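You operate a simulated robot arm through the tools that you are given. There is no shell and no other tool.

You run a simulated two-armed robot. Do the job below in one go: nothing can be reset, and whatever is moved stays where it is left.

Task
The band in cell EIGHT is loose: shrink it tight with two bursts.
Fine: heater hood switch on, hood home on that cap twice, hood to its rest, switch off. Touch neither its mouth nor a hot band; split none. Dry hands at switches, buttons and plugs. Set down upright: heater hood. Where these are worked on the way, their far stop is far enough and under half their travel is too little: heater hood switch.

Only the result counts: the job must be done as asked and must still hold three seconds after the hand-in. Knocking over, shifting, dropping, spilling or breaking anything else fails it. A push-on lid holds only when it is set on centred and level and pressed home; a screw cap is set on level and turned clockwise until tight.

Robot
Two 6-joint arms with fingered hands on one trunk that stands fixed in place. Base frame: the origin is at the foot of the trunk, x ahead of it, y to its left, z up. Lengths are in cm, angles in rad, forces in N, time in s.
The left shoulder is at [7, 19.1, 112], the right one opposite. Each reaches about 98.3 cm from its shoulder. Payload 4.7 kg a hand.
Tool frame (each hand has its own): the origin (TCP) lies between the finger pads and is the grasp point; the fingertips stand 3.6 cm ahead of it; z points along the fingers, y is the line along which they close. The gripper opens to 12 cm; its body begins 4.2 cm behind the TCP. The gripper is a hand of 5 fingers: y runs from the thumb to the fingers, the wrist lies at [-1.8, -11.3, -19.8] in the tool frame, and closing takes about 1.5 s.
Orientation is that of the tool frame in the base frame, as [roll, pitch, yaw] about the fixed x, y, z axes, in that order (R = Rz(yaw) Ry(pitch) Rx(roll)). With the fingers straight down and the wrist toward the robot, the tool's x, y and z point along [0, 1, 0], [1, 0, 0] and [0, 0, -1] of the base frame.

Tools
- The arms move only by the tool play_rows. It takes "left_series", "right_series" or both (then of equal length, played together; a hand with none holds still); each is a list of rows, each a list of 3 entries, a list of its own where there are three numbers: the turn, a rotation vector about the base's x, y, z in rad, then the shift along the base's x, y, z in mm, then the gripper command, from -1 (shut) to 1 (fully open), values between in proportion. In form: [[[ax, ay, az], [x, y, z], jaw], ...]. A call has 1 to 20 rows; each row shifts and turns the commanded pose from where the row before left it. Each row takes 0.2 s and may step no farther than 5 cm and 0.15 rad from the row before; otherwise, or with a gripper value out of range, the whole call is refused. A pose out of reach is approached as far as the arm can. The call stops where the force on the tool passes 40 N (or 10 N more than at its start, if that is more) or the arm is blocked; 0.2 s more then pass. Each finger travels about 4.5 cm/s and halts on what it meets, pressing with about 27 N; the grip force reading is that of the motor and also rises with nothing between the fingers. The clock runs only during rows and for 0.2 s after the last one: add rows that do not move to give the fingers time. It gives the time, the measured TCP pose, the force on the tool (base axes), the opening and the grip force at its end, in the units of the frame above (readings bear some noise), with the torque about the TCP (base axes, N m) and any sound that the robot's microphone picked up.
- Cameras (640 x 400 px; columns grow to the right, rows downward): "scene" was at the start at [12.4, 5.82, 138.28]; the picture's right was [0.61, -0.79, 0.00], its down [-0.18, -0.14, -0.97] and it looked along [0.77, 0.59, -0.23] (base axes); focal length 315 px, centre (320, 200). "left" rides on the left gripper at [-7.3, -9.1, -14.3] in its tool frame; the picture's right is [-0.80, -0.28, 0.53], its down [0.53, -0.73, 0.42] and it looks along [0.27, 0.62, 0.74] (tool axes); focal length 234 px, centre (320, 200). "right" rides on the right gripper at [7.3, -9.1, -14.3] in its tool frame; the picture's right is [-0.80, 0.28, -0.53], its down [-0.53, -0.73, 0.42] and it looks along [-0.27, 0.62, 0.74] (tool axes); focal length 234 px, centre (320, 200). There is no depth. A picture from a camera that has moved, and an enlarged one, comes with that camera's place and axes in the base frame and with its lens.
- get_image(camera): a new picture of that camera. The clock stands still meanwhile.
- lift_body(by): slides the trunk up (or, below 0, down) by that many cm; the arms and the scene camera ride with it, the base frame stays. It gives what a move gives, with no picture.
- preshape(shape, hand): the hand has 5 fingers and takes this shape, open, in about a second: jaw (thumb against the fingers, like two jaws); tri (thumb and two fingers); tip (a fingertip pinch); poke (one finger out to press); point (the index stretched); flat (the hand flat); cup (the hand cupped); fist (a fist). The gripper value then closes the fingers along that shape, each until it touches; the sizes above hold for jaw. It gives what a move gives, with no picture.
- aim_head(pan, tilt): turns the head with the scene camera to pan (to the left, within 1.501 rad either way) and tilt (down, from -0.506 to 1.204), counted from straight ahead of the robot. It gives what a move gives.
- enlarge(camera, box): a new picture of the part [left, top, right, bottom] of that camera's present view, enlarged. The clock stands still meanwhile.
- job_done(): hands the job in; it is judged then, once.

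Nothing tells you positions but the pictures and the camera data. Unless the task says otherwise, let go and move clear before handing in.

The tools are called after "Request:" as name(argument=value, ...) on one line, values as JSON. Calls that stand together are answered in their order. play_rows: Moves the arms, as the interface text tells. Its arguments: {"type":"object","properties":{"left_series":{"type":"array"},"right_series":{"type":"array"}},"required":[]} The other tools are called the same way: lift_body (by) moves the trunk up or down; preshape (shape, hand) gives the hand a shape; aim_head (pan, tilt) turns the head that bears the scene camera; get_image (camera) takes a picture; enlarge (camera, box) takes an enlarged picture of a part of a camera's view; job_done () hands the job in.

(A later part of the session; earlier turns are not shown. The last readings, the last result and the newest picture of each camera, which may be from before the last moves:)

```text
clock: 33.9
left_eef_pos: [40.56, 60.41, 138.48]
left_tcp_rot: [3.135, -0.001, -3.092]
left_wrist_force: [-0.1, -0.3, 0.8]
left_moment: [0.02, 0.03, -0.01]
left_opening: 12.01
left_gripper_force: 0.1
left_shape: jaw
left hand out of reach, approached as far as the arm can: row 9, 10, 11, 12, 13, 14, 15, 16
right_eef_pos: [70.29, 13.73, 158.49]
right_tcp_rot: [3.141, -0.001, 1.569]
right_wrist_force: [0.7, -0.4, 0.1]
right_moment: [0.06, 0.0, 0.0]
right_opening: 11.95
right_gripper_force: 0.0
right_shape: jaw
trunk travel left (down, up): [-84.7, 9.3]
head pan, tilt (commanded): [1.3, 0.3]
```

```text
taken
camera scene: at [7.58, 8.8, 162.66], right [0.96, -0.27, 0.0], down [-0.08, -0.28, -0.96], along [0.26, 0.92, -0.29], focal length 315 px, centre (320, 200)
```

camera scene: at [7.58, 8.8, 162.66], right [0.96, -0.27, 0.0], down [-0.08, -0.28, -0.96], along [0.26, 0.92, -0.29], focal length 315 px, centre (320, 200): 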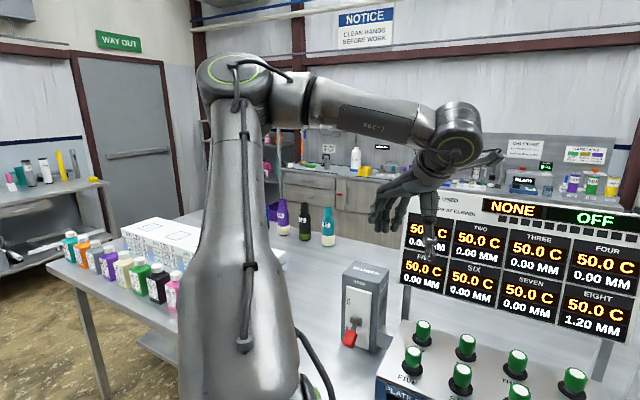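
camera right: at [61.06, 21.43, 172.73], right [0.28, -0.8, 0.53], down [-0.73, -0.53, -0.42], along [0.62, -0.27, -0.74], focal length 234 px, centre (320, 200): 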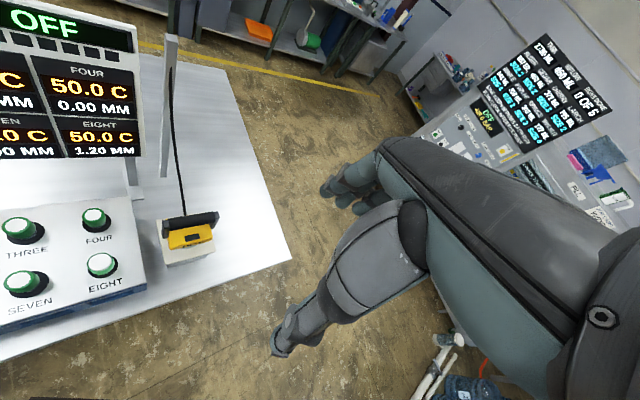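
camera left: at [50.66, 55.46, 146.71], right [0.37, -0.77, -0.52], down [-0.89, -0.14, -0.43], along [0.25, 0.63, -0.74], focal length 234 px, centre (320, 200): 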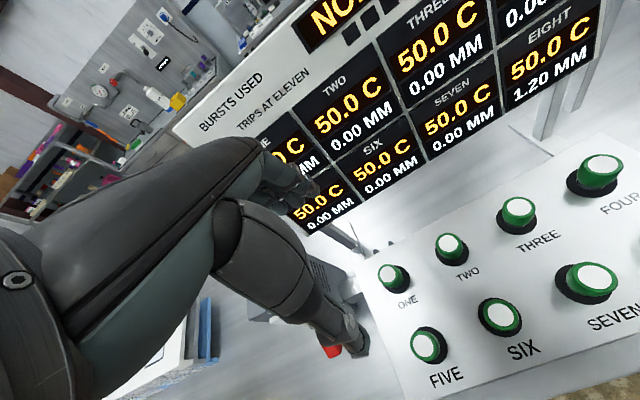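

The hand now points left and got further toward the switch. I'll try moving down and left from here in small pieces.

Request:
play_rows(left_series=[[[0, 0, 0], [0, 0, -40], 1], [[0, 0, 0], [0, 0, -40], 1], [[0, 0, 0], [0, 0, 0], 1]])

Request:
play_rows(left_series=[[[0, 0, 0], [0, 40, 0], 1], [[0, 0, 0], [0, 40, 0], 1], [[0, 0, 0], [0, 0, 0], 1]])

Request:
get_image(camera="scene")

```text
clock: 34.7
left_eef_pos: [40.41, 60.77, 130.46]
left_tcp_rot: [3.138, 0.003, -3.092]
left_wrist_force: [-0.4, -0.2, 0.2]
left_moment: [-0.01, -0.04, -0.02]
left_opening: 12.02
left_gripper_force: 0.1
left_shape: jaw
right_eef_pos: [70.23, 14.08, 158.51]
right_tcp_rot: [-3.14, 0.002, 1.57]
right_wrist_force: [0.8, -0.2, -0.6]
right_moment: [0.01, -0.05, 0.02]
right_opening: 11.96
right_gripper_force: 0.1
right_shape: jaw
trunk travel left (down, up): [-84.7, 9.3]
head pan, tilt (commanded): [1.3, 0.3]
```

```text
clock: 35.5
left_eef_pos: [42.27, 66.09, 130.31]
left_tcp_rot: [3.135, 0.001, -3.092]
left_wrist_force: [0.0, -0.5, 0.0]
left_moment: [0.04, -0.02, -0.02]
left_opening: 11.99
left_gripper_force: 0.1
left_shape: jaw
left hand out of reach, approached as far as the arm can: row 1, 2
right_eef_pos: [70.11, 13.72, 158.6]
right_tcp_rot: [-3.141, -0.001, 1.571]
right_wrist_force: [0.2, -0.3, -0.1]
right_moment: [0.07, -0.03, -0.03]
right_opening: 11.95
right_gripper_force: 0.0
right_shape: jaw
trunk travel left (down, up): [-84.7, 9.3]
head pan, tilt (commanded): [1.3, 0.3]
```

```text
taken
camera scene: at [7.45, 8.74, 162.68], right [0.96, -0.27, 0.0], down [-0.08, -0.28, -0.96], along [0.26, 0.92, -0.29], focal length 315 px, centre (320, 200)
```

scene: 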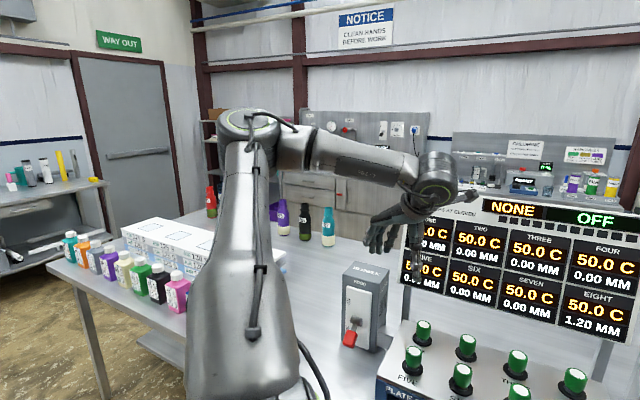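

The blocked points all lie close to one line running out from the shoulder at about 45°, so the wrist cannot pass near that axis. I'll go over it: rise first, then move left, then come down on the far side.

Request:
play_rows(left_series=[[[0, 0, 0], [0, 0, 40], 1], [[0, 0, 0], [0, 0, 40], 1], [[0, 0, 0], [0, 0, 40], 1], [[0, 0, 0], [0, 0, 40], 1], [[0, 0, 0], [0, 0, 30], 1], [[0, 0, 0], [0, 0, 0], 1]])

Request:
play_rows(left_series=[[[0, 0, 0], [-25, 25, 0], 1], [[0, 0, 0], [-25, 25, 0], 1], [[0, 0, 0], [-25, 25, 0], 1], [[0, 0, 0], [-25, 25, 0], 1], [[0, 0, 0], [0, 0, 0], 1]])

Request:
get_image(camera="scene")

```text
clock: 36.9
left_eef_pos: [42.15, 66.41, 149.24]
left_tcp_rot: [3.138, 0.001, -3.091]
left_wrist_force: [-0.4, 0.8, 0.2]
left_moment: [0.0, -0.01, 0.01]
left_opening: 11.97
left_gripper_force: 0.1
left_shape: jaw
right_eef_pos: [70.29, 14.22, 158.47]
right_tcp_rot: [3.141, -0.001, 1.571]
right_wrist_force: [0.1, -0.1, 1.0]
right_moment: [-0.01, -0.04, 0.03]
right_opening: 11.95
right_gripper_force: 0.0
right_shape: jaw
trunk travel left (down, up): [-84.7, 9.3]
head pan, tilt (commanded): [1.3, 0.3]
```

```text
clock: 38.1
left_eef_pos: [38.29, 76.32, 151.93]
left_tcp_rot: [3.139, 0.0, -3.089]
left_wrist_force: [1.1, -0.3, -0.2]
left_moment: [-0.03, 0.01, 0.03]
left_opening: 11.99
left_gripper_force: 0.1
left_shape: jaw
left hand out of reach, approached as far as the arm can: row 2, 3, 4
right_eef_pos: [70.11, 14.41, 158.48]
right_tcp_rot: [-3.141, 0.003, 1.573]
right_wrist_force: [0.2, -0.3, 0.9]
right_moment: [-0.02, -0.03, 0.01]
right_opening: 11.99
right_gripper_force: 0.1
right_shape: jaw
trunk travel left (down, up): [-84.7, 9.3]
head pan, tilt (commanded): [1.3, 0.3]
```

```text
taken
camera scene: at [7.49, 9.34, 162.63], right [0.96, -0.27, 0.0], down [-0.08, -0.29, -0.95], along [0.25, 0.92, -0.3], focal length 315 px, centre (320, 200)
```

scene: 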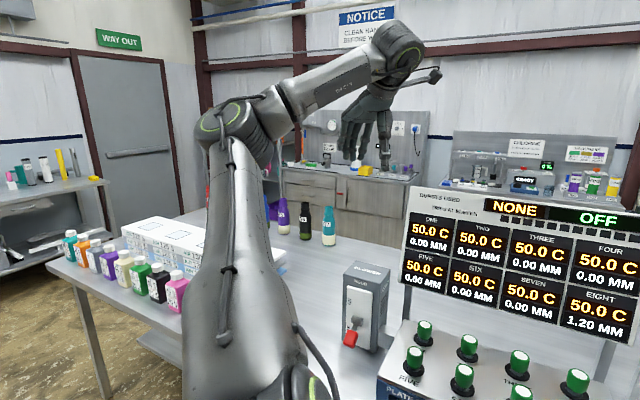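

It passed partly over; I'll rise further before going left again.

Request:
play_rows(left_series=[[[0, 0, 0], [-10, 0, 40], 1], [[0, 0, 0], [-10, 0, 40], 1], [[0, 0, 0], [-25, 25, 20], 1], [[0, 0, 0], [-30, 20, 0], 1], [[0, 0, 0], [-30, 20, 0], 1], [[0, 0, 0], [-30, 20, 0], 1], [[0, 0, 0], [-30, 20, 0], 1], [[0, 0, 0], [0, 0, 0], 1]])

Request:
get_image(camera="scene")

```text
clock: 39.9
left_eef_pos: [23.42, 87.86, 163.77]
left_tcp_rot: [-3.141, 0.0, -3.092]
left_wrist_force: [0.3, 0.4, 1.0]
left_moment: [0.03, 0.01, -0.04]
left_opening: 11.99
left_gripper_force: 0.0
left_shape: jaw
left hand out of reach, approached as far as the arm can: row 5, 6, 7
right_eef_pos: [70.18, 14.22, 158.4]
right_tcp_rot: [3.141, 0.0, 1.57]
right_wrist_force: [0.1, -0.6, 0.2]
right_moment: [-0.02, -0.01, 0.0]
right_opening: 11.97
right_gripper_force: 0.2
right_shape: jaw
trunk travel left (down, up): [-84.7, 9.3]
head pan, tilt (commanded): [1.3, 0.3]
```

```text
taken
camera scene: at [7.5, 9.14, 162.65], right [0.96, -0.27, 0.0], down [-0.08, -0.29, -0.96], along [0.25, 0.92, -0.3], focal length 315 px, centre (320, 200)
```

scene: 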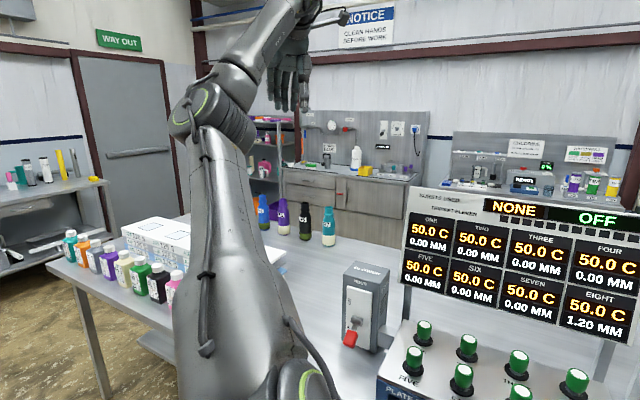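

The left hand is now over and past that axis, near full stretch. I'll bring it down on the left side, in front of and left of the switch.

Request:
play_rows(left_series=[[[0, 0, 0], [-9, -10, -40], 1], [[0, 0, 0], [-9, -10, -40], 1], [[0, 0, 0], [-9, -10, -40], 1], [[0, 0, 0], [-9, -10, -40], 1], [[0, 0, 0], [-9, -10, -40], 1], [[0, 0, 0], [-9, -10, -40], 1], [[0, 0, 0], [0, 0, 0], 1]])

Request:
get_image(camera="scene")

```text
clock: 41.5
left_eef_pos: [25.78, 90.31, 160.34]
left_tcp_rot: [3.139, 0.0, -3.09]
left_wrist_force: [0.1, -0.4, -0.8]
left_moment: [-0.03, -0.08, 0.01]
left_opening: 11.99
left_gripper_force: 0.0
left_shape: jaw
left hand out of reach, approached as far as the arm can: row 1, 2, 3, 4, 5, 6
right_eef_pos: [70.16, 14.16, 158.5]
right_tcp_rot: [3.14, 0.001, 1.57]
right_wrist_force: [-0.1, 0.4, -0.9]
right_moment: [-0.02, 0.0, 0.0]
right_opening: 11.96
right_gripper_force: 0.1
right_shape: jaw
trunk travel left (down, up): [-84.7, 9.3]
head pan, tilt (commanded): [1.3, 0.3]
```

```text
taken
camera scene: at [7.49, 9.13, 162.65], right [0.96, -0.27, 0.0], down [-0.08, -0.29, -0.96], along [0.26, 0.92, -0.3], focal length 315 px, centre (320, 200)
```

scene: 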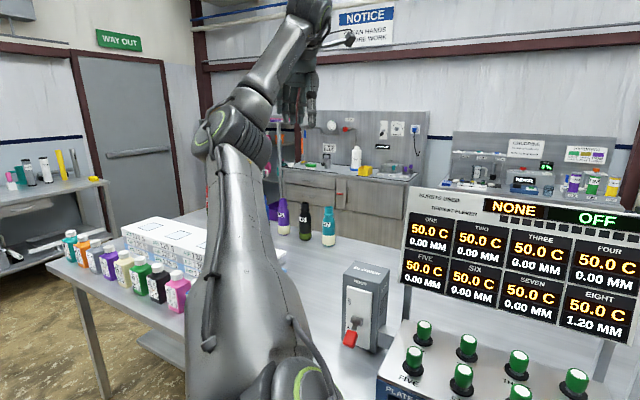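

The arm is in an awkward posture leaning back. I'll return over the top to the right side, then lower the hand there and sweep left underneath that shoulder axis, just above the caps.

Request:
play_rows(left_series=[[[0, 0, 0], [20, -20, 30], 1], [[0, 0, 0], [30, -35, 0], 1], [[0, 0, 0], [30, -35, 0], 1], [[0, 0, 0], [30, -35, 0], 1], [[0, 0, -0.1], [30, -35, 0], 1], [[0, 0, -0.1], [30, -35, 0], 1], [[0, 0, -0.1], [30, -35, -10], 1], [[0, 0, -0.1], [30, -35, -10], 1], [[0, 0, -0.1], [30, -35, -10], 1], [[0, 0, -0.1], [30, -35, -10], 1], [[0, 0, -0.1], [30, -35, -10], 1], [[0, 0, -0.1], [20, -35, -10], 1], [[0, 0, 0], [0, 0, 0], 1]])

Request:
get_image(camera="scene")

```text
clock: 44.3
left_eef_pos: [51.54, 55.82, 152.0]
left_tcp_rot: [3.139, 0.002, 2.39]
left_wrist_force: [0.2, -0.4, -0.9]
left_moment: [0.01, -0.01, 0.02]
left_opening: 12.02
left_gripper_force: 0.0
left_shape: jaw
left hand out of reach, approached as far as the arm can: row 8, 9, 10, 11, 12
right_eef_pos: [70.3, 14.24, 158.45]
right_tcp_rot: [-3.14, 0.0, 1.571]
right_wrist_force: [0.2, 0.3, 0.0]
right_moment: [-0.04, -0.04, -0.01]
right_opening: 11.98
right_gripper_force: 0.1
right_shape: jaw
trunk travel left (down, up): [-84.7, 9.3]
head pan, tilt (commanded): [1.3, 0.3]
```

```text
taken
camera scene: at [7.52, 9.15, 162.65], right [0.96, -0.27, 0.0], down [-0.08, -0.29, -0.96], along [0.26, 0.92, -0.3], focal length 315 px, centre (320, 200)
```

scene: 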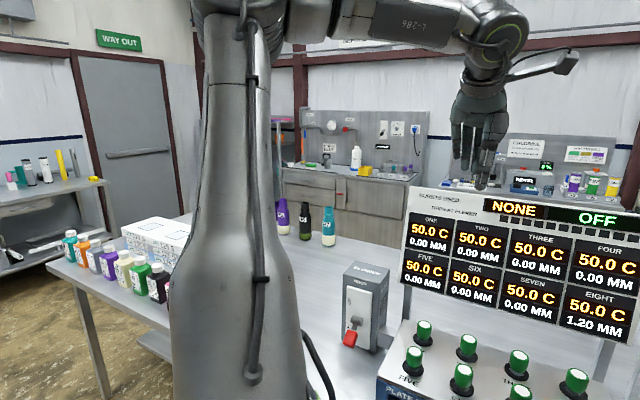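

Request:
play_rows(left_series=[[[0, 0, 0], [40, 0, 0], 1], [[0, 0, 0], [40, 0, 0], 1], [[0, 0, 0], [0, 0, 0], 1]])

Request:
play_rows(left_series=[[[0, 0, 0], [0, -40, 0], 1], [[0, 0, 0], [0, -40, 0], 1], [[0, 0, 0], [0, 0, 0], 1]])

Request:
play_rows(left_series=[[[0, 0, 0], [0, 0, -40], 1], [[0, 0, 0], [0, 0, -40], 1], [[0, 0, 0], [0, 0, 0], 1]])

Request:
get_image(camera="scene")

```text
clock: 45.1
left_eef_pos: [54.62, 59.02, 150.14]
left_tcp_rot: [3.137, 0.003, 2.391]
left_wrist_force: [-1.2, -1.1, 1.0]
left_moment: [0.03, 0.0, -0.03]
left_opening: 12.0
left_gripper_force: 0.2
left_shape: jaw
left hand out of reach, approached as far as the arm can: row 1, 2
right_eef_pos: [70.08, 14.11, 158.55]
right_tcp_rot: [3.141, -0.001, 1.572]
right_wrist_force: [-0.2, -0.5, 0.4]
right_moment: [-0.04, 0.04, 0.01]
right_opening: 11.99
right_gripper_force: 0.2
right_shape: jaw
trunk travel left (down, up): [-84.7, 9.3]
head pan, tilt (commanded): [1.3, 0.3]
```

```text
clock: 45.9
left_eef_pos: [51.17, 54.02, 148.87]
left_tcp_rot: [3.14, 0.003, 2.391]
left_wrist_force: [1.3, 0.6, -0.5]
left_moment: [-0.01, 0.02, 0.01]
left_opening: 12.0
left_gripper_force: 0.0
left_shape: jaw
left hand out of reach, approached as far as the arm can: row 1, 2
right_eef_pos: [70.21, 14.33, 158.49]
right_tcp_rot: [-3.14, 0.001, 1.57]
right_wrist_force: [0.7, 0.4, -1.5]
right_moment: [-0.02, 0.0, -0.02]
right_opening: 11.98
right_gripper_force: 0.1
right_shape: jaw
trunk travel left (down, up): [-84.7, 9.3]
head pan, tilt (commanded): [1.3, 0.3]
```

```text
clock: 46.7
left_eef_pos: [51.27, 53.74, 140.93]
left_tcp_rot: [3.139, 0.002, 2.391]
left_wrist_force: [-0.5, 0.6, 1.0]
left_moment: [0.05, 0.02, 0.0]
left_opening: 12.02
left_gripper_force: 0.1
left_shape: jaw
right_eef_pos: [70.22, 14.14, 158.46]
right_tcp_rot: [-3.14, 0.0, 1.572]
right_wrist_force: [1.0, -0.3, -0.8]
right_moment: [0.01, -0.02, 0.01]
right_opening: 11.96
right_gripper_force: 0.0
right_shape: jaw
trunk travel left (down, up): [-84.7, 9.3]
head pan, tilt (commanded): [1.3, 0.3]
```

```text
taken
camera scene: at [7.5, 9.08, 162.65], right [0.96, -0.27, 0.0], down [-0.08, -0.28, -0.96], along [0.26, 0.92, -0.3], focal length 315 px, centre (320, 200)
```

scene: 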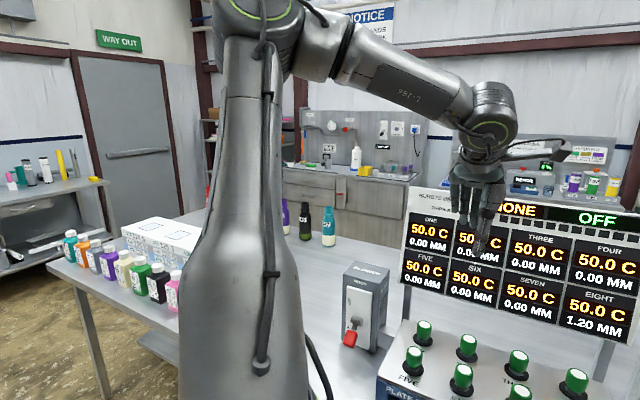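

Both sideways directions slide along the same line, so I'm inside the singular zone; vertical motion is free. I'll go straight down to just above the caps and then try moving sideways from below it.

Request:
play_rows(left_series=[[[0, 0, 0], [0, 0, -40], 1], [[0, 0, 0], [0, 0, -40], 1], [[0, 0, 0], [0, 0, -40], 1], [[0, 0, 0], [0, 0, -40], 1], [[0, 0, 0], [0, 0, -40], 1], [[0, 0, 0], [0, 0, 0], 1]])

Request:
get_image(camera="scene")

```text
clock: 48.1
left_eef_pos: [50.69, 54.25, 121.11]
left_tcp_rot: [3.141, 0.002, 2.393]
left_wrist_force: [-0.7, -0.6, 0.6]
left_moment: [0.01, -0.01, 0.02]
left_opening: 12.0
left_gripper_force: 0.1
left_shape: jaw
left hand out of reach, approached as far as the arm can: row 5
right_eef_pos: [70.11, 14.24, 158.5]
right_tcp_rot: [3.141, -0.001, 1.568]
right_wrist_force: [-0.6, 0.4, -0.2]
right_moment: [0.01, 0.0, 0.03]
right_opening: 11.97
right_gripper_force: 0.0
right_shape: jaw
trunk travel left (down, up): [-84.7, 9.3]
head pan, tilt (commanded): [1.3, 0.3]
```

```text
taken
camera scene: at [7.38, 9.15, 162.65], right [0.96, -0.27, 0.0], down [-0.08, -0.29, -0.96], along [0.26, 0.92, -0.3], focal length 315 px, centre (320, 200)
```

scene: 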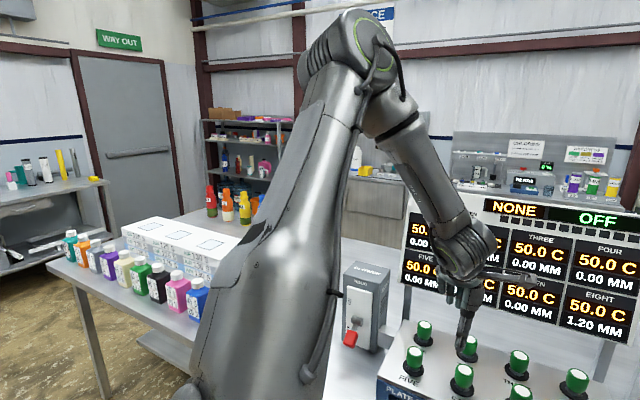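

The arm has swung into a natural elbow-up posture now. I'll try moving left toward the switch from here.

Request:
play_rows(left_series=[[[0, 0, 0], [-28, 28, 0], 1], [[0, 0, 0], [-28, 28, 0], 1], [[0, 0, 0], [-20, 28, 0], 1], [[0, 0, 0], [-20, 28, 0], 1], [[0, 0, 0], [0, 0, 0], 1]])

Request:
get_image(camera="scene")

Request:
get_image(camera="left")

```text
clock: 49.3
left_eef_pos: [45.77, 59.08, 119.71]
left_tcp_rot: [3.141, 0.001, 2.391]
left_wrist_force: [-0.1, -0.7, -0.5]
left_moment: [-0.02, 0.01, -0.02]
left_opening: 12.0
left_gripper_force: 0.1
left_shape: jaw
left hand out of reach, approached as far as the arm can: row 2, 3, 4
right_eef_pos: [69.94, 14.14, 158.42]
right_tcp_rot: [-3.141, 0.001, 1.57]
right_wrist_force: [-0.5, -0.1, -0.6]
right_moment: [-0.03, -0.02, -0.03]
right_opening: 11.99
right_gripper_force: 0.0
right_shape: jaw
trunk travel left (down, up): [-84.7, 9.3]
head pan, tilt (commanded): [1.3, 0.3]
```

```text
taken
camera scene: at [7.35, 9.21, 162.65], right [0.96, -0.27, 0.0], down [-0.08, -0.29, -0.96], along [0.26, 0.92, -0.3], focal length 315 px, centre (320, 200)
```

scene: 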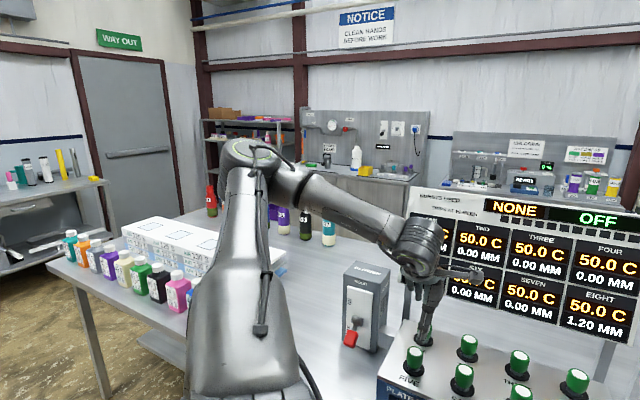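

```text
taken
camera left: at [44.87, 47.47, 133.87], right [0.4, -0.75, -0.52], down [-0.89, -0.17, -0.43], along [0.23, 0.64, -0.74], focal length 234 px, centre (320, 200)
```

left: 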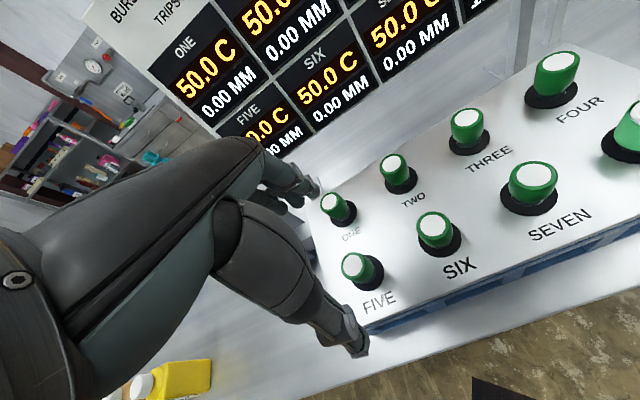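

It flipped back when crossing close to the shoulder axis. I'll raise the trunk to its top so the hand can work well below that axis, then move right and down first.

Request:
lift_body(by=9.2)

Request:
play_rows(left_series=[[[0, 0, 0], [35, -35, 0], 1], [[0, 0, 0], [35, -35, 0], 1], [[0, 0, 0], [0, 0, 0], 1]])

Request:
get_image(camera="scene")

```text
clock: 50.5
left_eef_pos: [45.78, 59.03, 128.88]
left_tcp_rot: [3.141, 0.0, 2.392]
left_wrist_force: [-1.7, 1.4, 0.5]
left_moment: [-0.03, 0.02, -0.02]
left_opening: 12.02
left_gripper_force: 0.1
left_shape: jaw
right_eef_pos: [70.16, 14.17, 167.69]
right_tcp_rot: [3.141, 0.001, 1.569]
right_wrist_force: [0.7, 0.1, 0.1]
right_moment: [-0.03, -0.04, -0.02]
right_opening: 11.96
right_gripper_force: 0.0
right_shape: jaw
trunk travel left (down, up): [-93.9, 0.1]
head pan, tilt (commanded): [1.3, 0.3]
```

```text
clock: 51.3
left_eef_pos: [52.63, 53.24, 128.52]
left_tcp_rot: [-3.141, 0.002, 2.388]
left_wrist_force: [0.3, 0.0, 0.2]
left_moment: [0.01, 0.05, 0.01]
left_opening: 12.0
left_gripper_force: 0.0
left_shape: jaw
left hand out of reach, approached as far as the arm can: row 2
right_eef_pos: [70.64, 13.79, 167.45]
right_tcp_rot: [-3.139, -0.003, 1.57]
right_wrist_force: [2.3, -0.7, -0.4]
right_moment: [0.04, 0.05, 0.0]
right_opening: 11.98
right_gripper_force: 0.1
right_shape: jaw
trunk travel left (down, up): [-93.9, 0.1]
head pan, tilt (commanded): [1.3, 0.3]
```

```text
taken
camera scene: at [8.0, 8.83, 171.83], right [0.96, -0.27, 0.0], down [-0.08, -0.28, -0.96], along [0.25, 0.92, -0.29], focal length 315 px, centre (320, 200)
```

scene: 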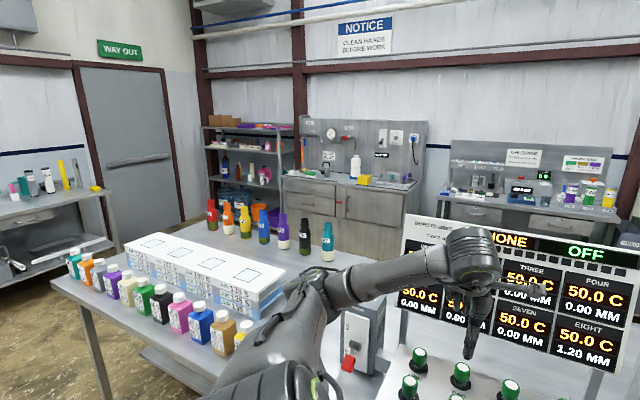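

The posture changed again, now with the elbow left and low, which points the right way. I'll move diagonally left and down in small steps.

Request:
play_rows(left_series=[[[0, 0, 0], [-14, 28, -22], 1], [[0, 0, 0], [-14, 28, -22], 1], [[0, 0, 0], [0, 0, 0], 1]])

Request:
get_image(camera="scene")

```text
clock: 52.1
left_eef_pos: [49.63, 58.89, 124.04]
left_tcp_rot: [3.141, -0.002, 2.388]
left_wrist_force: [-0.3, -0.4, 0.0]
left_moment: [0.03, 0.03, -0.01]
left_opening: 12.02
left_gripper_force: 0.0
left_shape: jaw
right_eef_pos: [70.42, 13.99, 167.51]
right_tcp_rot: [-3.14, -0.002, 1.571]
right_wrist_force: [0.8, 0.2, -0.8]
right_moment: [0.01, 0.02, 0.04]
right_opening: 11.97
right_gripper_force: 0.0
right_shape: jaw
trunk travel left (down, up): [-93.9, 0.1]
head pan, tilt (commanded): [1.3, 0.3]
```

```text
taken
camera scene: at [7.74, 8.95, 171.85], right [0.96, -0.27, 0.0], down [-0.08, -0.28, -0.96], along [0.26, 0.92, -0.3], focal length 315 px, centre (320, 200)
```

scene: 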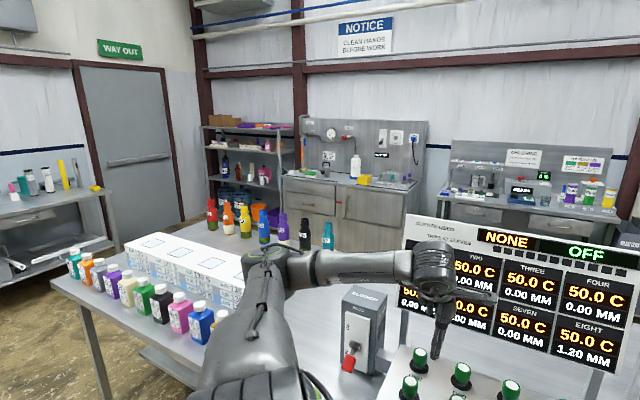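

That step went through cleanly. I'll continue the same way.

Request:
play_rows(left_series=[[[0, 0, 0], [-14, 28, -10], 1], [[0, 0, 0], [-14, 28, -10], 1], [[0, 0, 0], [0, 0, 0], 1]])

Request:
get_image(camera="scene")

```text
clock: 52.9
left_eef_pos: [46.94, 64.49, 122.03]
left_tcp_rot: [3.142, 0.0, 2.387]
left_wrist_force: [-0.1, 0.4, 0.0]
left_moment: [-0.03, 0.04, 0.0]
left_opening: 11.98
left_gripper_force: 0.0
left_shape: jaw
right_eef_pos: [70.5, 13.94, 167.55]
right_tcp_rot: [-3.141, -0.001, 1.572]
right_wrist_force: [0.4, -0.3, 0.5]
right_moment: [-0.01, 0.04, 0.0]
right_opening: 11.99
right_gripper_force: 0.1
right_shape: jaw
trunk travel left (down, up): [-93.9, 0.1]
head pan, tilt (commanded): [1.3, 0.3]
```

```text
taken
camera scene: at [7.71, 9.03, 171.84], right [0.96, -0.27, 0.0], down [-0.08, -0.28, -0.96], along [0.26, 0.92, -0.3], focal length 315 px, centre (320, 200)
```

scene: 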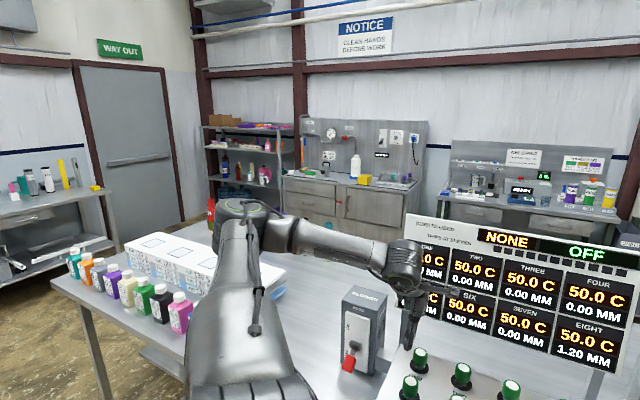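

Request:
play_rows(left_series=[[[0, 0, 0], [-14, 28, -5], 1], [[0, 0, 0], [-14, 28, -5], 1], [[0, 0, 0], [0, 0, 0], 1]])

Request:
get_image(camera="scene")

```text
clock: 53.7
left_eef_pos: [45.03, 67.97, 120.15]
left_tcp_rot: [-3.14, 0.0, 2.392]
left_wrist_force: [0.5, 0.7, -0.6]
left_moment: [0.01, 0.01, 0.0]
left_opening: 12.0
left_gripper_force: 0.1
left_shape: jaw
left hand out of reach, approached as far as the arm can: row 2
right_eef_pos: [70.18, 14.32, 167.64]
right_tcp_rot: [3.141, 0.003, 1.57]
right_wrist_force: [0.3, 0.4, -0.3]
right_moment: [-0.04, 0.03, -0.02]
right_opening: 11.97
right_gripper_force: 0.1
right_shape: jaw
trunk travel left (down, up): [-93.9, 0.1]
head pan, tilt (commanded): [1.3, 0.3]
```

```text
taken
camera scene: at [7.56, 9.42, 171.83], right [0.96, -0.27, 0.0], down [-0.08, -0.29, -0.95], along [0.26, 0.92, -0.3], focal length 315 px, centre (320, 200)
```

scene: 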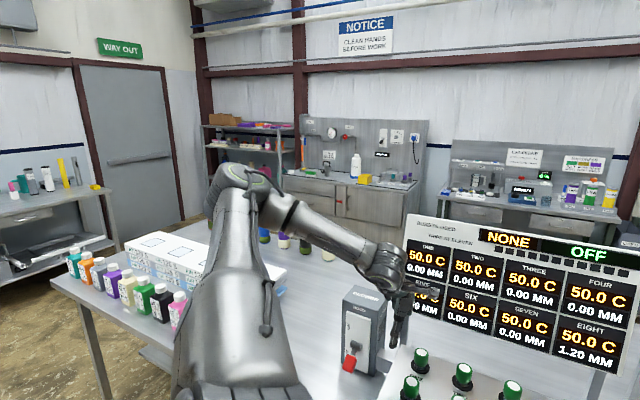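

The arm leans back against a limit on this side. I'll go fully to the right side (its natural front), drop in front of the bench, and then sweep left underneath so the shoulder can rotate properly.

Request:
play_rows(left_series=[[[0, 0, 0], [14, -28, 10], 1], [[0, 0, 0], [14, -28, 10], 1], [[0, 0, 0], [20, -28, 10], 1], [[0, 0, 0], [25, -28, 5], 1], [[0, 0, 0], [28, -28, 0], 1], [[0, 0, 0], [28, -28, 0], 1], [[0, 0, 0], [28, -28, 0], 1], [[0, 0, 0], [28, -28, 0], 1], [[0, 0, 0], [0, 0, 0], 1]])

Request:
get_image(camera="scene")

```text
clock: 55.7
left_eef_pos: [63.46, 49.87, 122.37]
left_tcp_rot: [-3.134, 0.01, 2.383]
left_wrist_force: [-0.3, -1.1, -0.3]
left_moment: [0.01, -0.03, -0.03]
left_opening: 12.0
left_gripper_force: 0.0
left_shape: jaw
left hand out of reach, approached as far as the arm can: row 6, 7, 8
right_eef_pos: [70.14, 14.24, 167.68]
right_tcp_rot: [-3.141, 0.001, 1.572]
right_wrist_force: [-0.9, -0.4, -1.0]
right_moment: [-0.02, -0.03, 0.02]
right_opening: 11.95
right_gripper_force: 0.1
right_shape: jaw
trunk travel left (down, up): [-93.9, 0.1]
head pan, tilt (commanded): [1.3, 0.3]
```

```text
taken
camera scene: at [7.39, 9.21, 171.85], right [0.96, -0.27, 0.0], down [-0.08, -0.29, -0.96], along [0.26, 0.92, -0.3], focal length 315 px, centre (320, 200)
```

scene: 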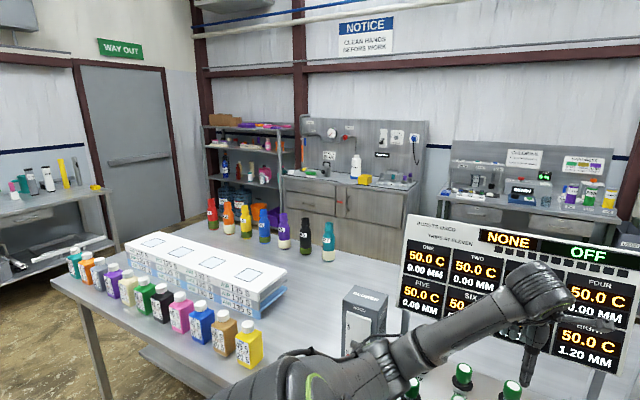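

Request:
play_rows(left_series=[[[0, 0, 0], [-10, -32, 0], 1], [[0, 0, 0], [-15, -32, 0], 1], [[0, 0, 0], [-15, -32, -15], 1], [[0, 0, 0], [-15, -32, -30], 1], [[0, 0, 0], [-15, -32, -30], 1], [[0, 0, 0], [0, 0, 0], 1]])

Request:
get_image(camera="scene")

```text
clock: 57.1
left_eef_pos: [55.11, 48.4, 116.37]
left_tcp_rot: [-3.132, 0.01, 2.382]
left_wrist_force: [0.4, 0.1, -0.1]
left_moment: [-0.03, 0.01, -0.02]
left_opening: 11.98
left_gripper_force: 0.0
left_shape: jaw
left hand out of reach, approached as far as the arm can: row 1, 2, 3, 4, 5
right_eef_pos: [70.29, 14.2, 167.7]
right_tcp_rot: [3.14, 0.0, 1.571]
right_wrist_force: [0.6, 0.6, 0.3]
right_moment: [-0.01, 0.02, 0.02]
right_opening: 11.96
right_gripper_force: 0.0
right_shape: jaw
trunk travel left (down, up): [-93.9, 0.1]
head pan, tilt (commanded): [1.3, 0.3]
```

```text
taken
camera scene: at [7.56, 9.11, 171.85], right [0.96, -0.27, 0.0], down [-0.08, -0.28, -0.96], along [0.26, 0.92, -0.3], focal length 315 px, centre (320, 200)
```

scene: 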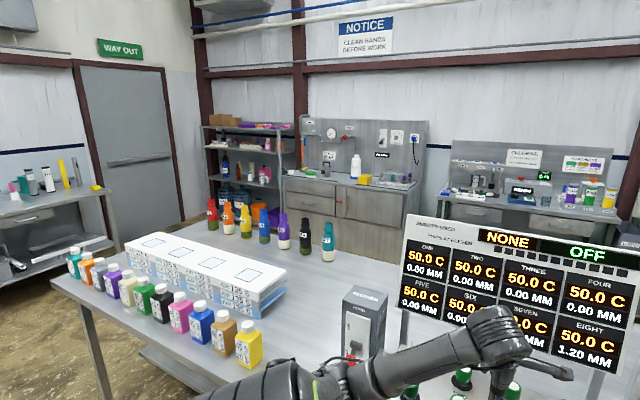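

I'll try a different hand attitude: tilt the fingers forward so the hand points at the switch face rather than straight down, backing off from the rack while doing it.

Request:
play_rows(left_series=[[[0.1, -0.1, 0], [-8, -8, 6], 1], [[0.1, -0.1, 0], [-8, -8, 6], 1], [[0.1, -0.1, 0], [-8, -8, 6], 1], [[0.1, -0.1, 0], [-8, -8, 6], 1], [[0.1, -0.1, 0], [-8, -8, 6], 1], [[0.1, -0.1, 0], [-8, -8, 6], 1], [[0.1, -0.1, 0], [0, 0, 0], 1], [[0, 0, 0], [0, 0, 0], 1]])

Request:
get_image(camera="scene")

```text
clock: 59.1
left_eef_pos: [44.72, 61.57, 137.37]
left_tcp_rot: [2.342, 0.15, 2.565]
left_wrist_force: [0.2, -0.9, -0.1]
left_moment: [0.03, 0.03, 0.02]
left_opening: 11.97
left_gripper_force: 0.0
left_shape: jaw
left hand out of reach, approached as far as the arm can: row 1, 2, 3, 4, 5, 6, 7
right_eef_pos: [70.57, 13.54, 167.46]
right_tcp_rot: [-3.138, -0.004, 1.568]
right_wrist_force: [0.3, 0.2, -0.4]
right_moment: [0.03, 0.02, 0.03]
right_opening: 11.95
right_gripper_force: 0.0
right_shape: jaw
trunk travel left (down, up): [-93.9, 0.1]
head pan, tilt (commanded): [1.3, 0.3]
stopped in row 8 (left hand): the arm was blocked; the commanded pose is now the measured one
```

```text
taken
camera scene: at [7.86, 8.6, 171.85], right [0.96, -0.27, 0.0], down [-0.08, -0.28, -0.96], along [0.26, 0.92, -0.29], focal length 315 px, centre (320, 200)
```

scene: 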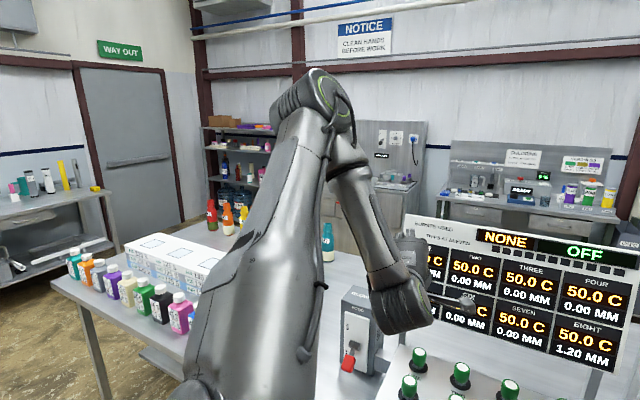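

Tilted forward, the arm has gone into a good elbow-up posture with the forearm hanging down. I'll now move left and down gradually from here.

Request:
play_rows(left_series=[[[0, 0, 0], [-20, 10, -15], 1], [[0, 0, 0], [-20, 10, -15], 1], [[0, 0, 0], [-20, 10, -20], 1], [[0, 0, 0], [0, 0, 0], 1]])

Request:
get_image(camera="scene")

```text
clock: 60.1
left_eef_pos: [42.45, 61.77, 131.99]
left_tcp_rot: [2.342, 0.153, 2.574]
left_wrist_force: [-0.8, 0.6, -0.1]
left_moment: [-0.01, 0.0, -0.02]
left_opening: 12.01
left_gripper_force: 0.0
left_shape: jaw
left hand out of reach, approached as far as the arm can: row 1, 2, 3
right_eef_pos: [69.89, 14.35, 167.77]
right_tcp_rot: [3.14, 0.001, 1.572]
right_wrist_force: [-1.2, -0.1, 0.0]
right_moment: [0.02, -0.01, -0.01]
right_opening: 12.01
right_gripper_force: 0.1
right_shape: jaw
trunk travel left (down, up): [-93.9, 0.1]
head pan, tilt (commanded): [1.3, 0.3]
```

```text
taken
camera scene: at [7.26, 9.34, 171.85], right [0.96, -0.27, 0.0], down [-0.08, -0.29, -0.95], along [0.26, 0.92, -0.3], focal length 315 px, centre (320, 200)
```

scene: 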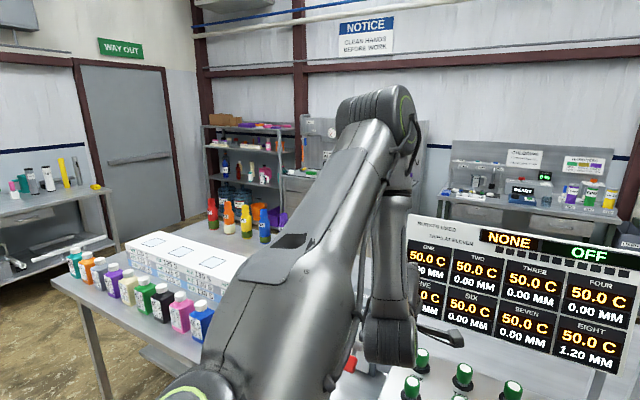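

The elbow-up posture holds and the forearm hangs down. I'll go mainly downward with a slight leftward drift now, staying in front of the switch.

Request:
play_rows(left_series=[[[0, 0, 0], [-5, 8, -40], 1], [[0, 0, 0], [-5, 8, -40], 1], [[0, 0, 0], [0, 0, 0], 1]])

Request:
get_image(camera="scene")

Request:
get_image(camera="left")

```text
clock: 60.9
left_eef_pos: [42.63, 61.6, 131.96]
left_tcp_rot: [2.341, 0.151, 2.574]
left_wrist_force: [-0.3, -0.1, 0.2]
left_moment: [-0.03, 0.01, -0.01]
left_opening: 11.97
left_gripper_force: 0.1
left_shape: jaw
left hand out of reach, approached as far as the arm can: row 1, 2
right_eef_pos: [70.24, 14.15, 167.75]
right_tcp_rot: [3.141, 0.001, 1.571]
right_wrist_force: [0.3, -0.9, -0.4]
right_moment: [-0.01, -0.01, 0.0]
right_opening: 11.96
right_gripper_force: 0.0
right_shape: jaw
trunk travel left (down, up): [-93.9, 0.1]
head pan, tilt (commanded): [1.3, 0.3]
```

```text
taken
camera scene: at [7.45, 9.18, 171.85], right [0.96, -0.27, 0.0], down [-0.08, -0.29, -0.96], along [0.26, 0.92, -0.3], focal length 315 px, centre (320, 200)
```

scene: 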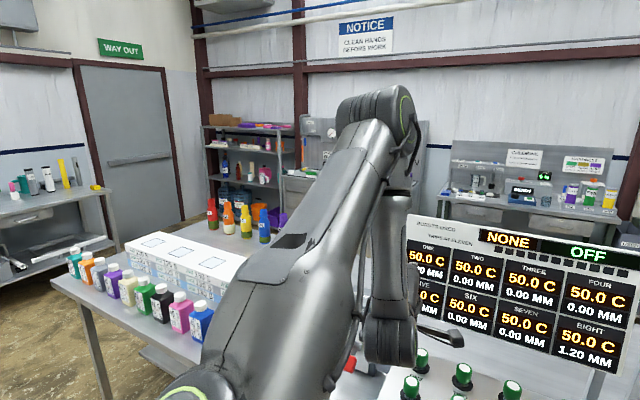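

```text
taken
camera left: at [39.26, 44.0, 136.44], right [0.84, -0.32, -0.44], down [-0.45, 0.04, -0.89], along [0.3, 0.95, -0.11], focal length 234 px, centre (320, 200)
```

left: 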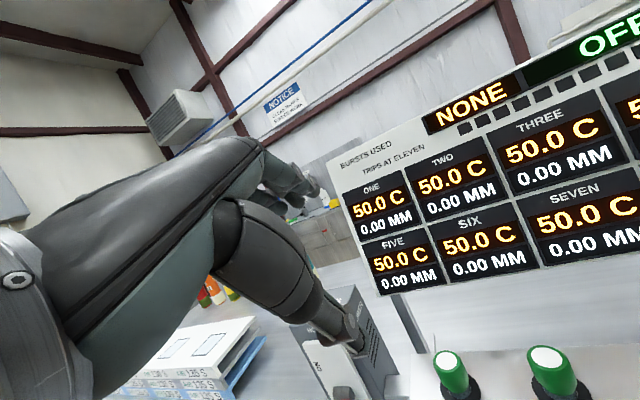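

The arm's posture is good but the wrist is at its bend limit going down. The trunk itself can serve as the vertical axis, so I'll test sideways motion here first.

Request:
play_rows(left_series=[[[0, 0, 0], [-12, 25, 0], 1], [[0, 0, 0], [-12, 25, 0], 1], [[0, 0, 0], [0, 0, 0], 1]])

Request:
get_image(camera="scene")

```text
clock: 61.7
left_eef_pos: [42.73, 61.73, 131.89]
left_tcp_rot: [2.342, 0.152, 2.57]
left_wrist_force: [-1.0, 0.1, 1.1]
left_moment: [-0.01, 0.04, 0.0]
left_opening: 12.02
left_gripper_force: 0.1
left_shape: jaw
left hand out of reach, approached as far as the arm can: row 1, 2
right_eef_pos: [70.25, 14.21, 167.69]
right_tcp_rot: [3.14, -0.001, 1.571]
right_wrist_force: [-0.1, -0.3, -0.8]
right_moment: [-0.03, -0.02, -0.01]
right_opening: 11.98
right_gripper_force: 0.2
right_shape: jaw
trunk travel left (down, up): [-93.9, 0.1]
head pan, tilt (commanded): [1.3, 0.3]
```

```text
taken
camera scene: at [7.52, 9.12, 171.85], right [0.96, -0.27, 0.0], down [-0.08, -0.28, -0.96], along [0.26, 0.92, -0.3], focal length 315 px, centre (320, 200)
```

scene: 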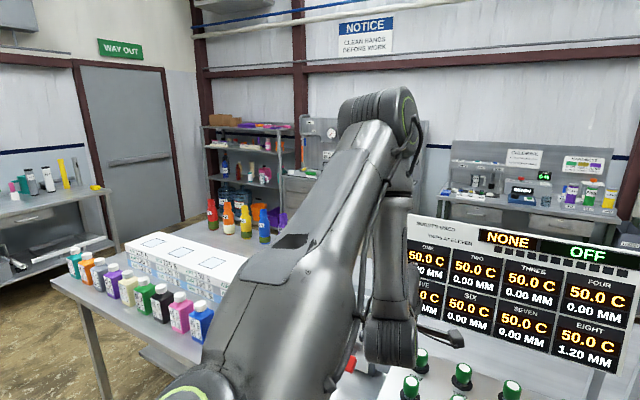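

Request:
play_rows(left_series=[[[-0.1, 0.1, 0], [0, 0, 0], 1], [[-0.1, 0.1, 0], [0, 0, 0], 1], [[0, 0, 0], [0, 0, 0], 1]])

Request:
get_image(camera="scene")

Request:
play_rows(left_series=[[[0, 0, 0], [-5, 25, 0], 1], [[0, 0, 0], [0, 0, 0], 1]])

Request:
play_rows(left_series=[[[0, 0, 0], [0, 0, -30], 1], [[0, 0, 0], [0, 0, 0], 1]])

Request:
get_image(camera="scene")

```text
clock: 62.5
left_eef_pos: [42.93, 61.59, 131.7]
left_tcp_rot: [2.621, 0.088, 2.599]
left_wrist_force: [-0.2, -0.1, 1.0]
left_moment: [0.03, 0.02, 0.0]
left_opening: 12.01
left_gripper_force: 0.1
left_shape: jaw
right_eef_pos: [70.38, 14.14, 167.5]
right_tcp_rot: [3.141, -0.001, 1.57]
right_wrist_force: [0.6, -0.2, 0.7]
right_moment: [0.04, 0.03, 0.01]
right_opening: 12.01
right_gripper_force: 0.0
right_shape: jaw
trunk travel left (down, up): [-93.9, 0.1]
head pan, tilt (commanded): [1.3, 0.3]
```

```text
taken
camera scene: at [7.7, 9.08, 171.84], right [0.96, -0.27, 0.0], down [-0.08, -0.28, -0.96], along [0.25, 0.92, -0.3], focal length 315 px, centre (320, 200)
```

scene: 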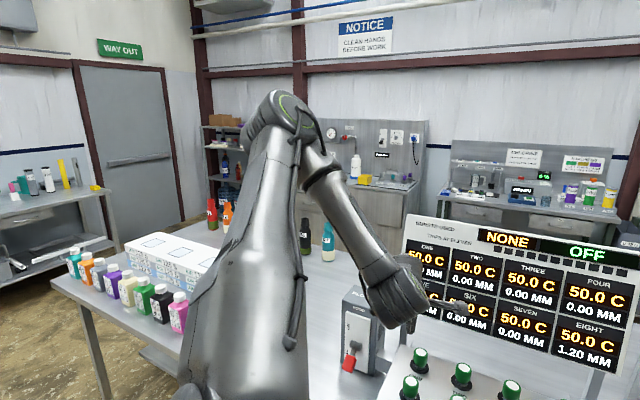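

```text
clock: 63.1
left_eef_pos: [42.57, 62.59, 131.95]
left_tcp_rot: [2.622, 0.086, 2.602]
left_wrist_force: [-0.3, -0.4, 0.2]
left_moment: [-0.02, 0.01, 0.02]
left_opening: 12.0
left_gripper_force: 0.0
left_shape: jaw
left hand out of reach, approached as far as the arm can: row 1
right_eef_pos: [70.14, 14.33, 167.69]
right_tcp_rot: [3.14, 0.0, 1.572]
right_wrist_force: [0.5, -0.1, -0.2]
right_moment: [0.02, 0.01, 0.01]
right_opening: 11.97
right_gripper_force: 0.0
right_shape: jaw
trunk travel left (down, up): [-93.9, 0.1]
head pan, tilt (commanded): [1.3, 0.3]
```

```text
clock: 63.7
left_eef_pos: [42.52, 62.49, 128.79]
left_tcp_rot: [2.62, 0.088, 2.6]
left_wrist_force: [-0.1, 0.0, 0.1]
left_moment: [0.03, -0.03, -0.02]
left_opening: 11.97
left_gripper_force: 0.0
left_shape: jaw
right_eef_pos: [70.26, 14.25, 167.54]
right_tcp_rot: [3.14, -0.001, 1.571]
right_wrist_force: [0.1, -0.8, -0.1]
right_moment: [0.0, 0.01, 0.0]
right_opening: 11.97
right_gripper_force: 0.1
right_shape: jaw
trunk travel left (down, up): [-93.9, 0.1]
head pan, tilt (commanded): [1.3, 0.3]
```

```text
taken
camera scene: at [7.58, 9.21, 171.84], right [0.96, -0.27, 0.0], down [-0.08, -0.29, -0.95], along [0.26, 0.92, -0.3], focal length 315 px, centre (320, 200)
```

scene: 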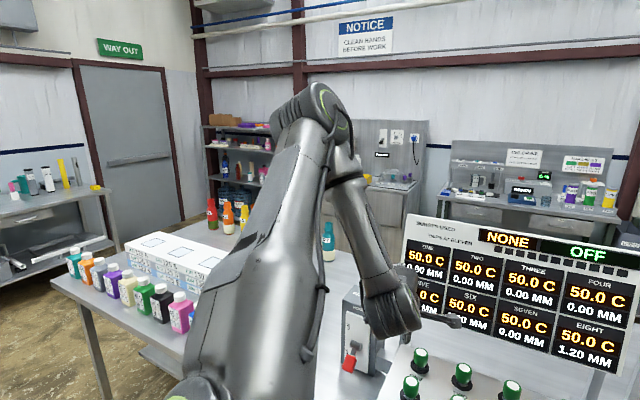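

Moving down works and the arm keeps its elbow-up shape. I'll alternate small downward and leftward steps.

Request:
play_rows(left_series=[[[0, 0, 0], [-4, 4, -35], 1], [[0, 0, 0], [-4, 4, -35], 1], [[0, 0, 0], [0, 0, 0], 1]])

Request:
play_rows(left_series=[[[0, 0, 0], [-20, 20, 0], 1], [[0, 0, 0], [0, 0, 0], 1]])

Request:
get_image(camera="scene")

Request:
get_image(camera="left")

```text
clock: 64.5
left_eef_pos: [41.5, 63.24, 122.95]
left_tcp_rot: [2.623, 0.087, 2.623]
left_wrist_force: [0.3, -0.3, -0.1]
left_moment: [-0.02, -0.04, 0.0]
left_opening: 12.01
left_gripper_force: 0.0
left_shape: jaw
left hand out of reach, approached as far as the arm can: row 2
right_eef_pos: [69.88, 14.28, 167.92]
right_tcp_rot: [3.138, 0.002, 1.573]
right_wrist_force: [-0.1, -0.3, 0.3]
right_moment: [-0.01, -0.06, -0.02]
right_opening: 12.01
right_gripper_force: 0.0
right_shape: jaw
trunk travel left (down, up): [-93.9, 0.1]
head pan, tilt (commanded): [1.3, 0.3]
```

```text
clock: 65.1
left_eef_pos: [41.66, 63.2, 123.43]
left_tcp_rot: [2.621, 0.081, 2.616]
left_wrist_force: [-0.1, 0.0, 0.5]
left_moment: [-0.02, 0.0, 0.0]
left_opening: 11.98
left_gripper_force: 0.1
left_shape: jaw
left hand out of reach, approached as far as the arm can: row 1
right_eef_pos: [70.23, 14.14, 167.61]
right_tcp_rot: [-3.141, 0.0, 1.57]
right_wrist_force: [-0.1, -0.5, -0.3]
right_moment: [0.01, -0.02, 0.0]
right_opening: 11.98
right_gripper_force: 0.0
right_shape: jaw
trunk travel left (down, up): [-93.9, 0.1]
head pan, tilt (commanded): [1.3, 0.3]
```

```text
taken
camera scene: at [7.47, 9.2, 171.85], right [0.96, -0.27, 0.0], down [-0.08, -0.29, -0.96], along [0.26, 0.92, -0.3], focal length 315 px, centre (320, 200)
```

scene: 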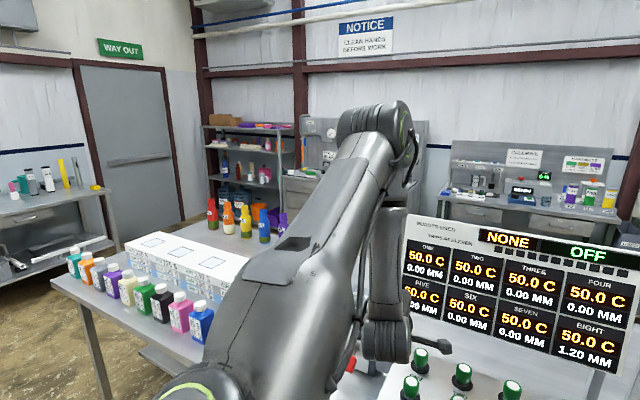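

```text
taken
camera left: at [39.93, 46.9, 131.73], right [0.74, -0.41, -0.53], down [-0.62, -0.13, -0.77], along [0.25, 0.9, -0.35], focal length 234 px, centre (320, 200)
```

left: 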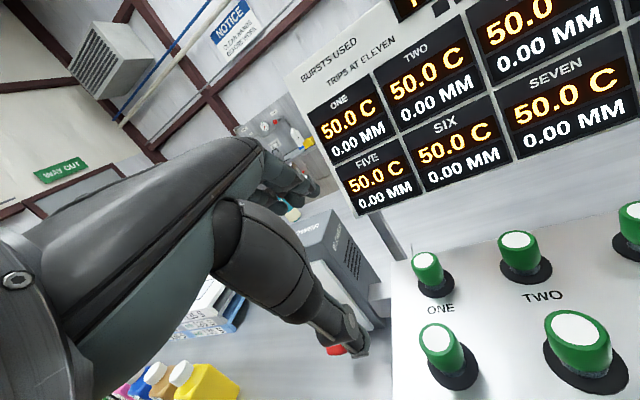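

Reaching left works only with the wrist well above the shoulder (that's how the hand got far left earlier), so the trunk should be low for the switch. I'll straighten the hand, rise, and repeat that over-the-top route, then lower the trunk.

Request:
play_rows(left_series=[[[-0.1035, 0.081, 0], [0, 0, 35], 1], [[-0.1035, 0.081, 0], [0, 0, 35], 1], [[-0.1035, 0.081, 0], [0, 0, 35], 1], [[-0.1035, 0.081, 0], [0, 0, 35], 1], [[0, 0, 0.12], [0, 0, 30], 1], [[0, 0, 0.12], [0, 0, 30], 1], [[0, 0, 0.12], [0, 0, 30], 1], [[0, 0, 0.12], [0, 0, 30], 1], [[0, 0, 0.09], [0, 0, 0], 1], [[0, 0, 0], [0, 0, 0], 1]])

Request:
get_image(camera="scene")

```text
clock: 67.3
left_eef_pos: [43.83, 57.35, 144.86]
left_tcp_rot: [3.141, 0.014, -3.084]
left_wrist_force: [0.2, 0.1, -0.3]
left_moment: [0.03, 0.0, -0.02]
left_opening: 12.0
left_gripper_force: 0.0
left_shape: jaw
left hand out of reach, approached as far as the arm can: row 2, 3, 4
right_eef_pos: [70.26, 14.23, 167.61]
right_tcp_rot: [-3.141, 0.001, 1.57]
right_wrist_force: [-0.8, 0.1, 0.3]
right_moment: [-0.02, 0.02, 0.0]
right_opening: 11.99
right_gripper_force: 0.0
right_shape: jaw
trunk travel left (down, up): [-93.9, 0.1]
head pan, tilt (commanded): [1.3, 0.3]
```

```text
taken
camera scene: at [7.58, 9.21, 171.84], right [0.96, -0.27, 0.0], down [-0.08, -0.29, -0.95], along [0.26, 0.92, -0.3], focal length 315 px, centre (320, 200)
```

scene: 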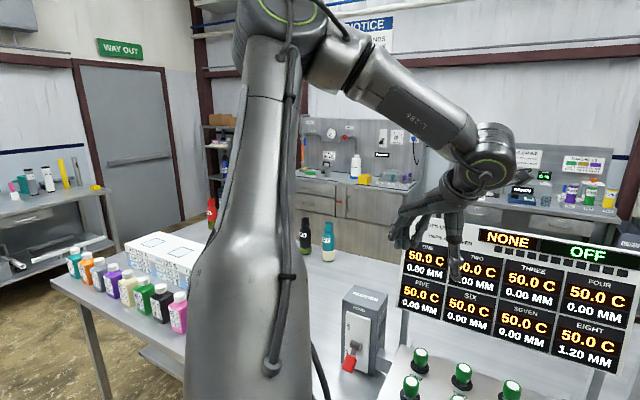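

Request:
play_rows(left_series=[[[0, 0, 0], [0, 22, 35], 1], [[0, 0, 0], [0, 22, 35], 1], [[0, 0, 0], [0, 22, 35], 1], [[0, 0, 0], [0, 22, 35], 1], [[0, 0, 0], [-10, 25, 35], 1], [[0, 0, 0], [-15, 25, 35], 1], [[0, 0, 0], [-20, 25, 20], 1], [[0, 0, 0], [-25, 25, 0], 1], [[0, 0, 0], [-25, 25, 0], 1], [[0, 0, 0], [-25, 20, 0], 1], [[0, 0, 0], [0, 0, 0], 1]])

Request:
get_image(camera="scene")

```text
clock: 69.7
left_eef_pos: [32.8, 80.69, 168.85]
left_tcp_rot: [3.14, 0.013, -3.086]
left_wrist_force: [-1.0, -0.5, -0.4]
left_moment: [0.03, 0.01, 0.0]
left_opening: 12.0
left_gripper_force: 0.0
left_shape: jaw
left hand out of reach, approached as far as the arm can: row 10
right_eef_pos: [70.19, 14.04, 167.74]
right_tcp_rot: [-3.14, -0.002, 1.573]
right_wrist_force: [0.0, -0.5, 0.5]
right_moment: [0.0, 0.03, 0.01]
right_opening: 11.98
right_gripper_force: 0.1
right_shape: jaw
trunk travel left (down, up): [-93.9, 0.1]
head pan, tilt (commanded): [1.3, 0.3]
```

```text
taken
camera scene: at [7.51, 8.94, 171.86], right [0.96, -0.27, 0.0], down [-0.08, -0.28, -0.96], along [0.26, 0.92, -0.29], focal length 315 px, centre (320, 200)
```

scene: 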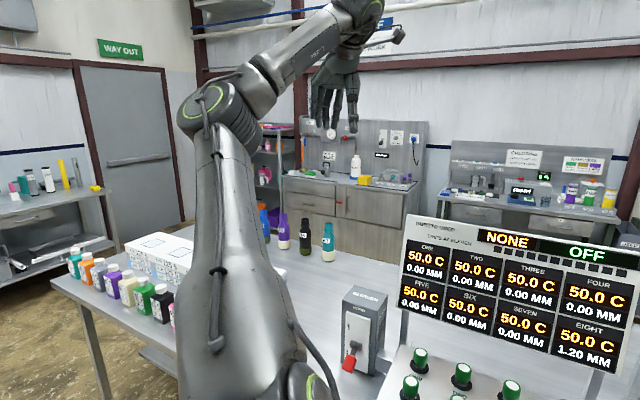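

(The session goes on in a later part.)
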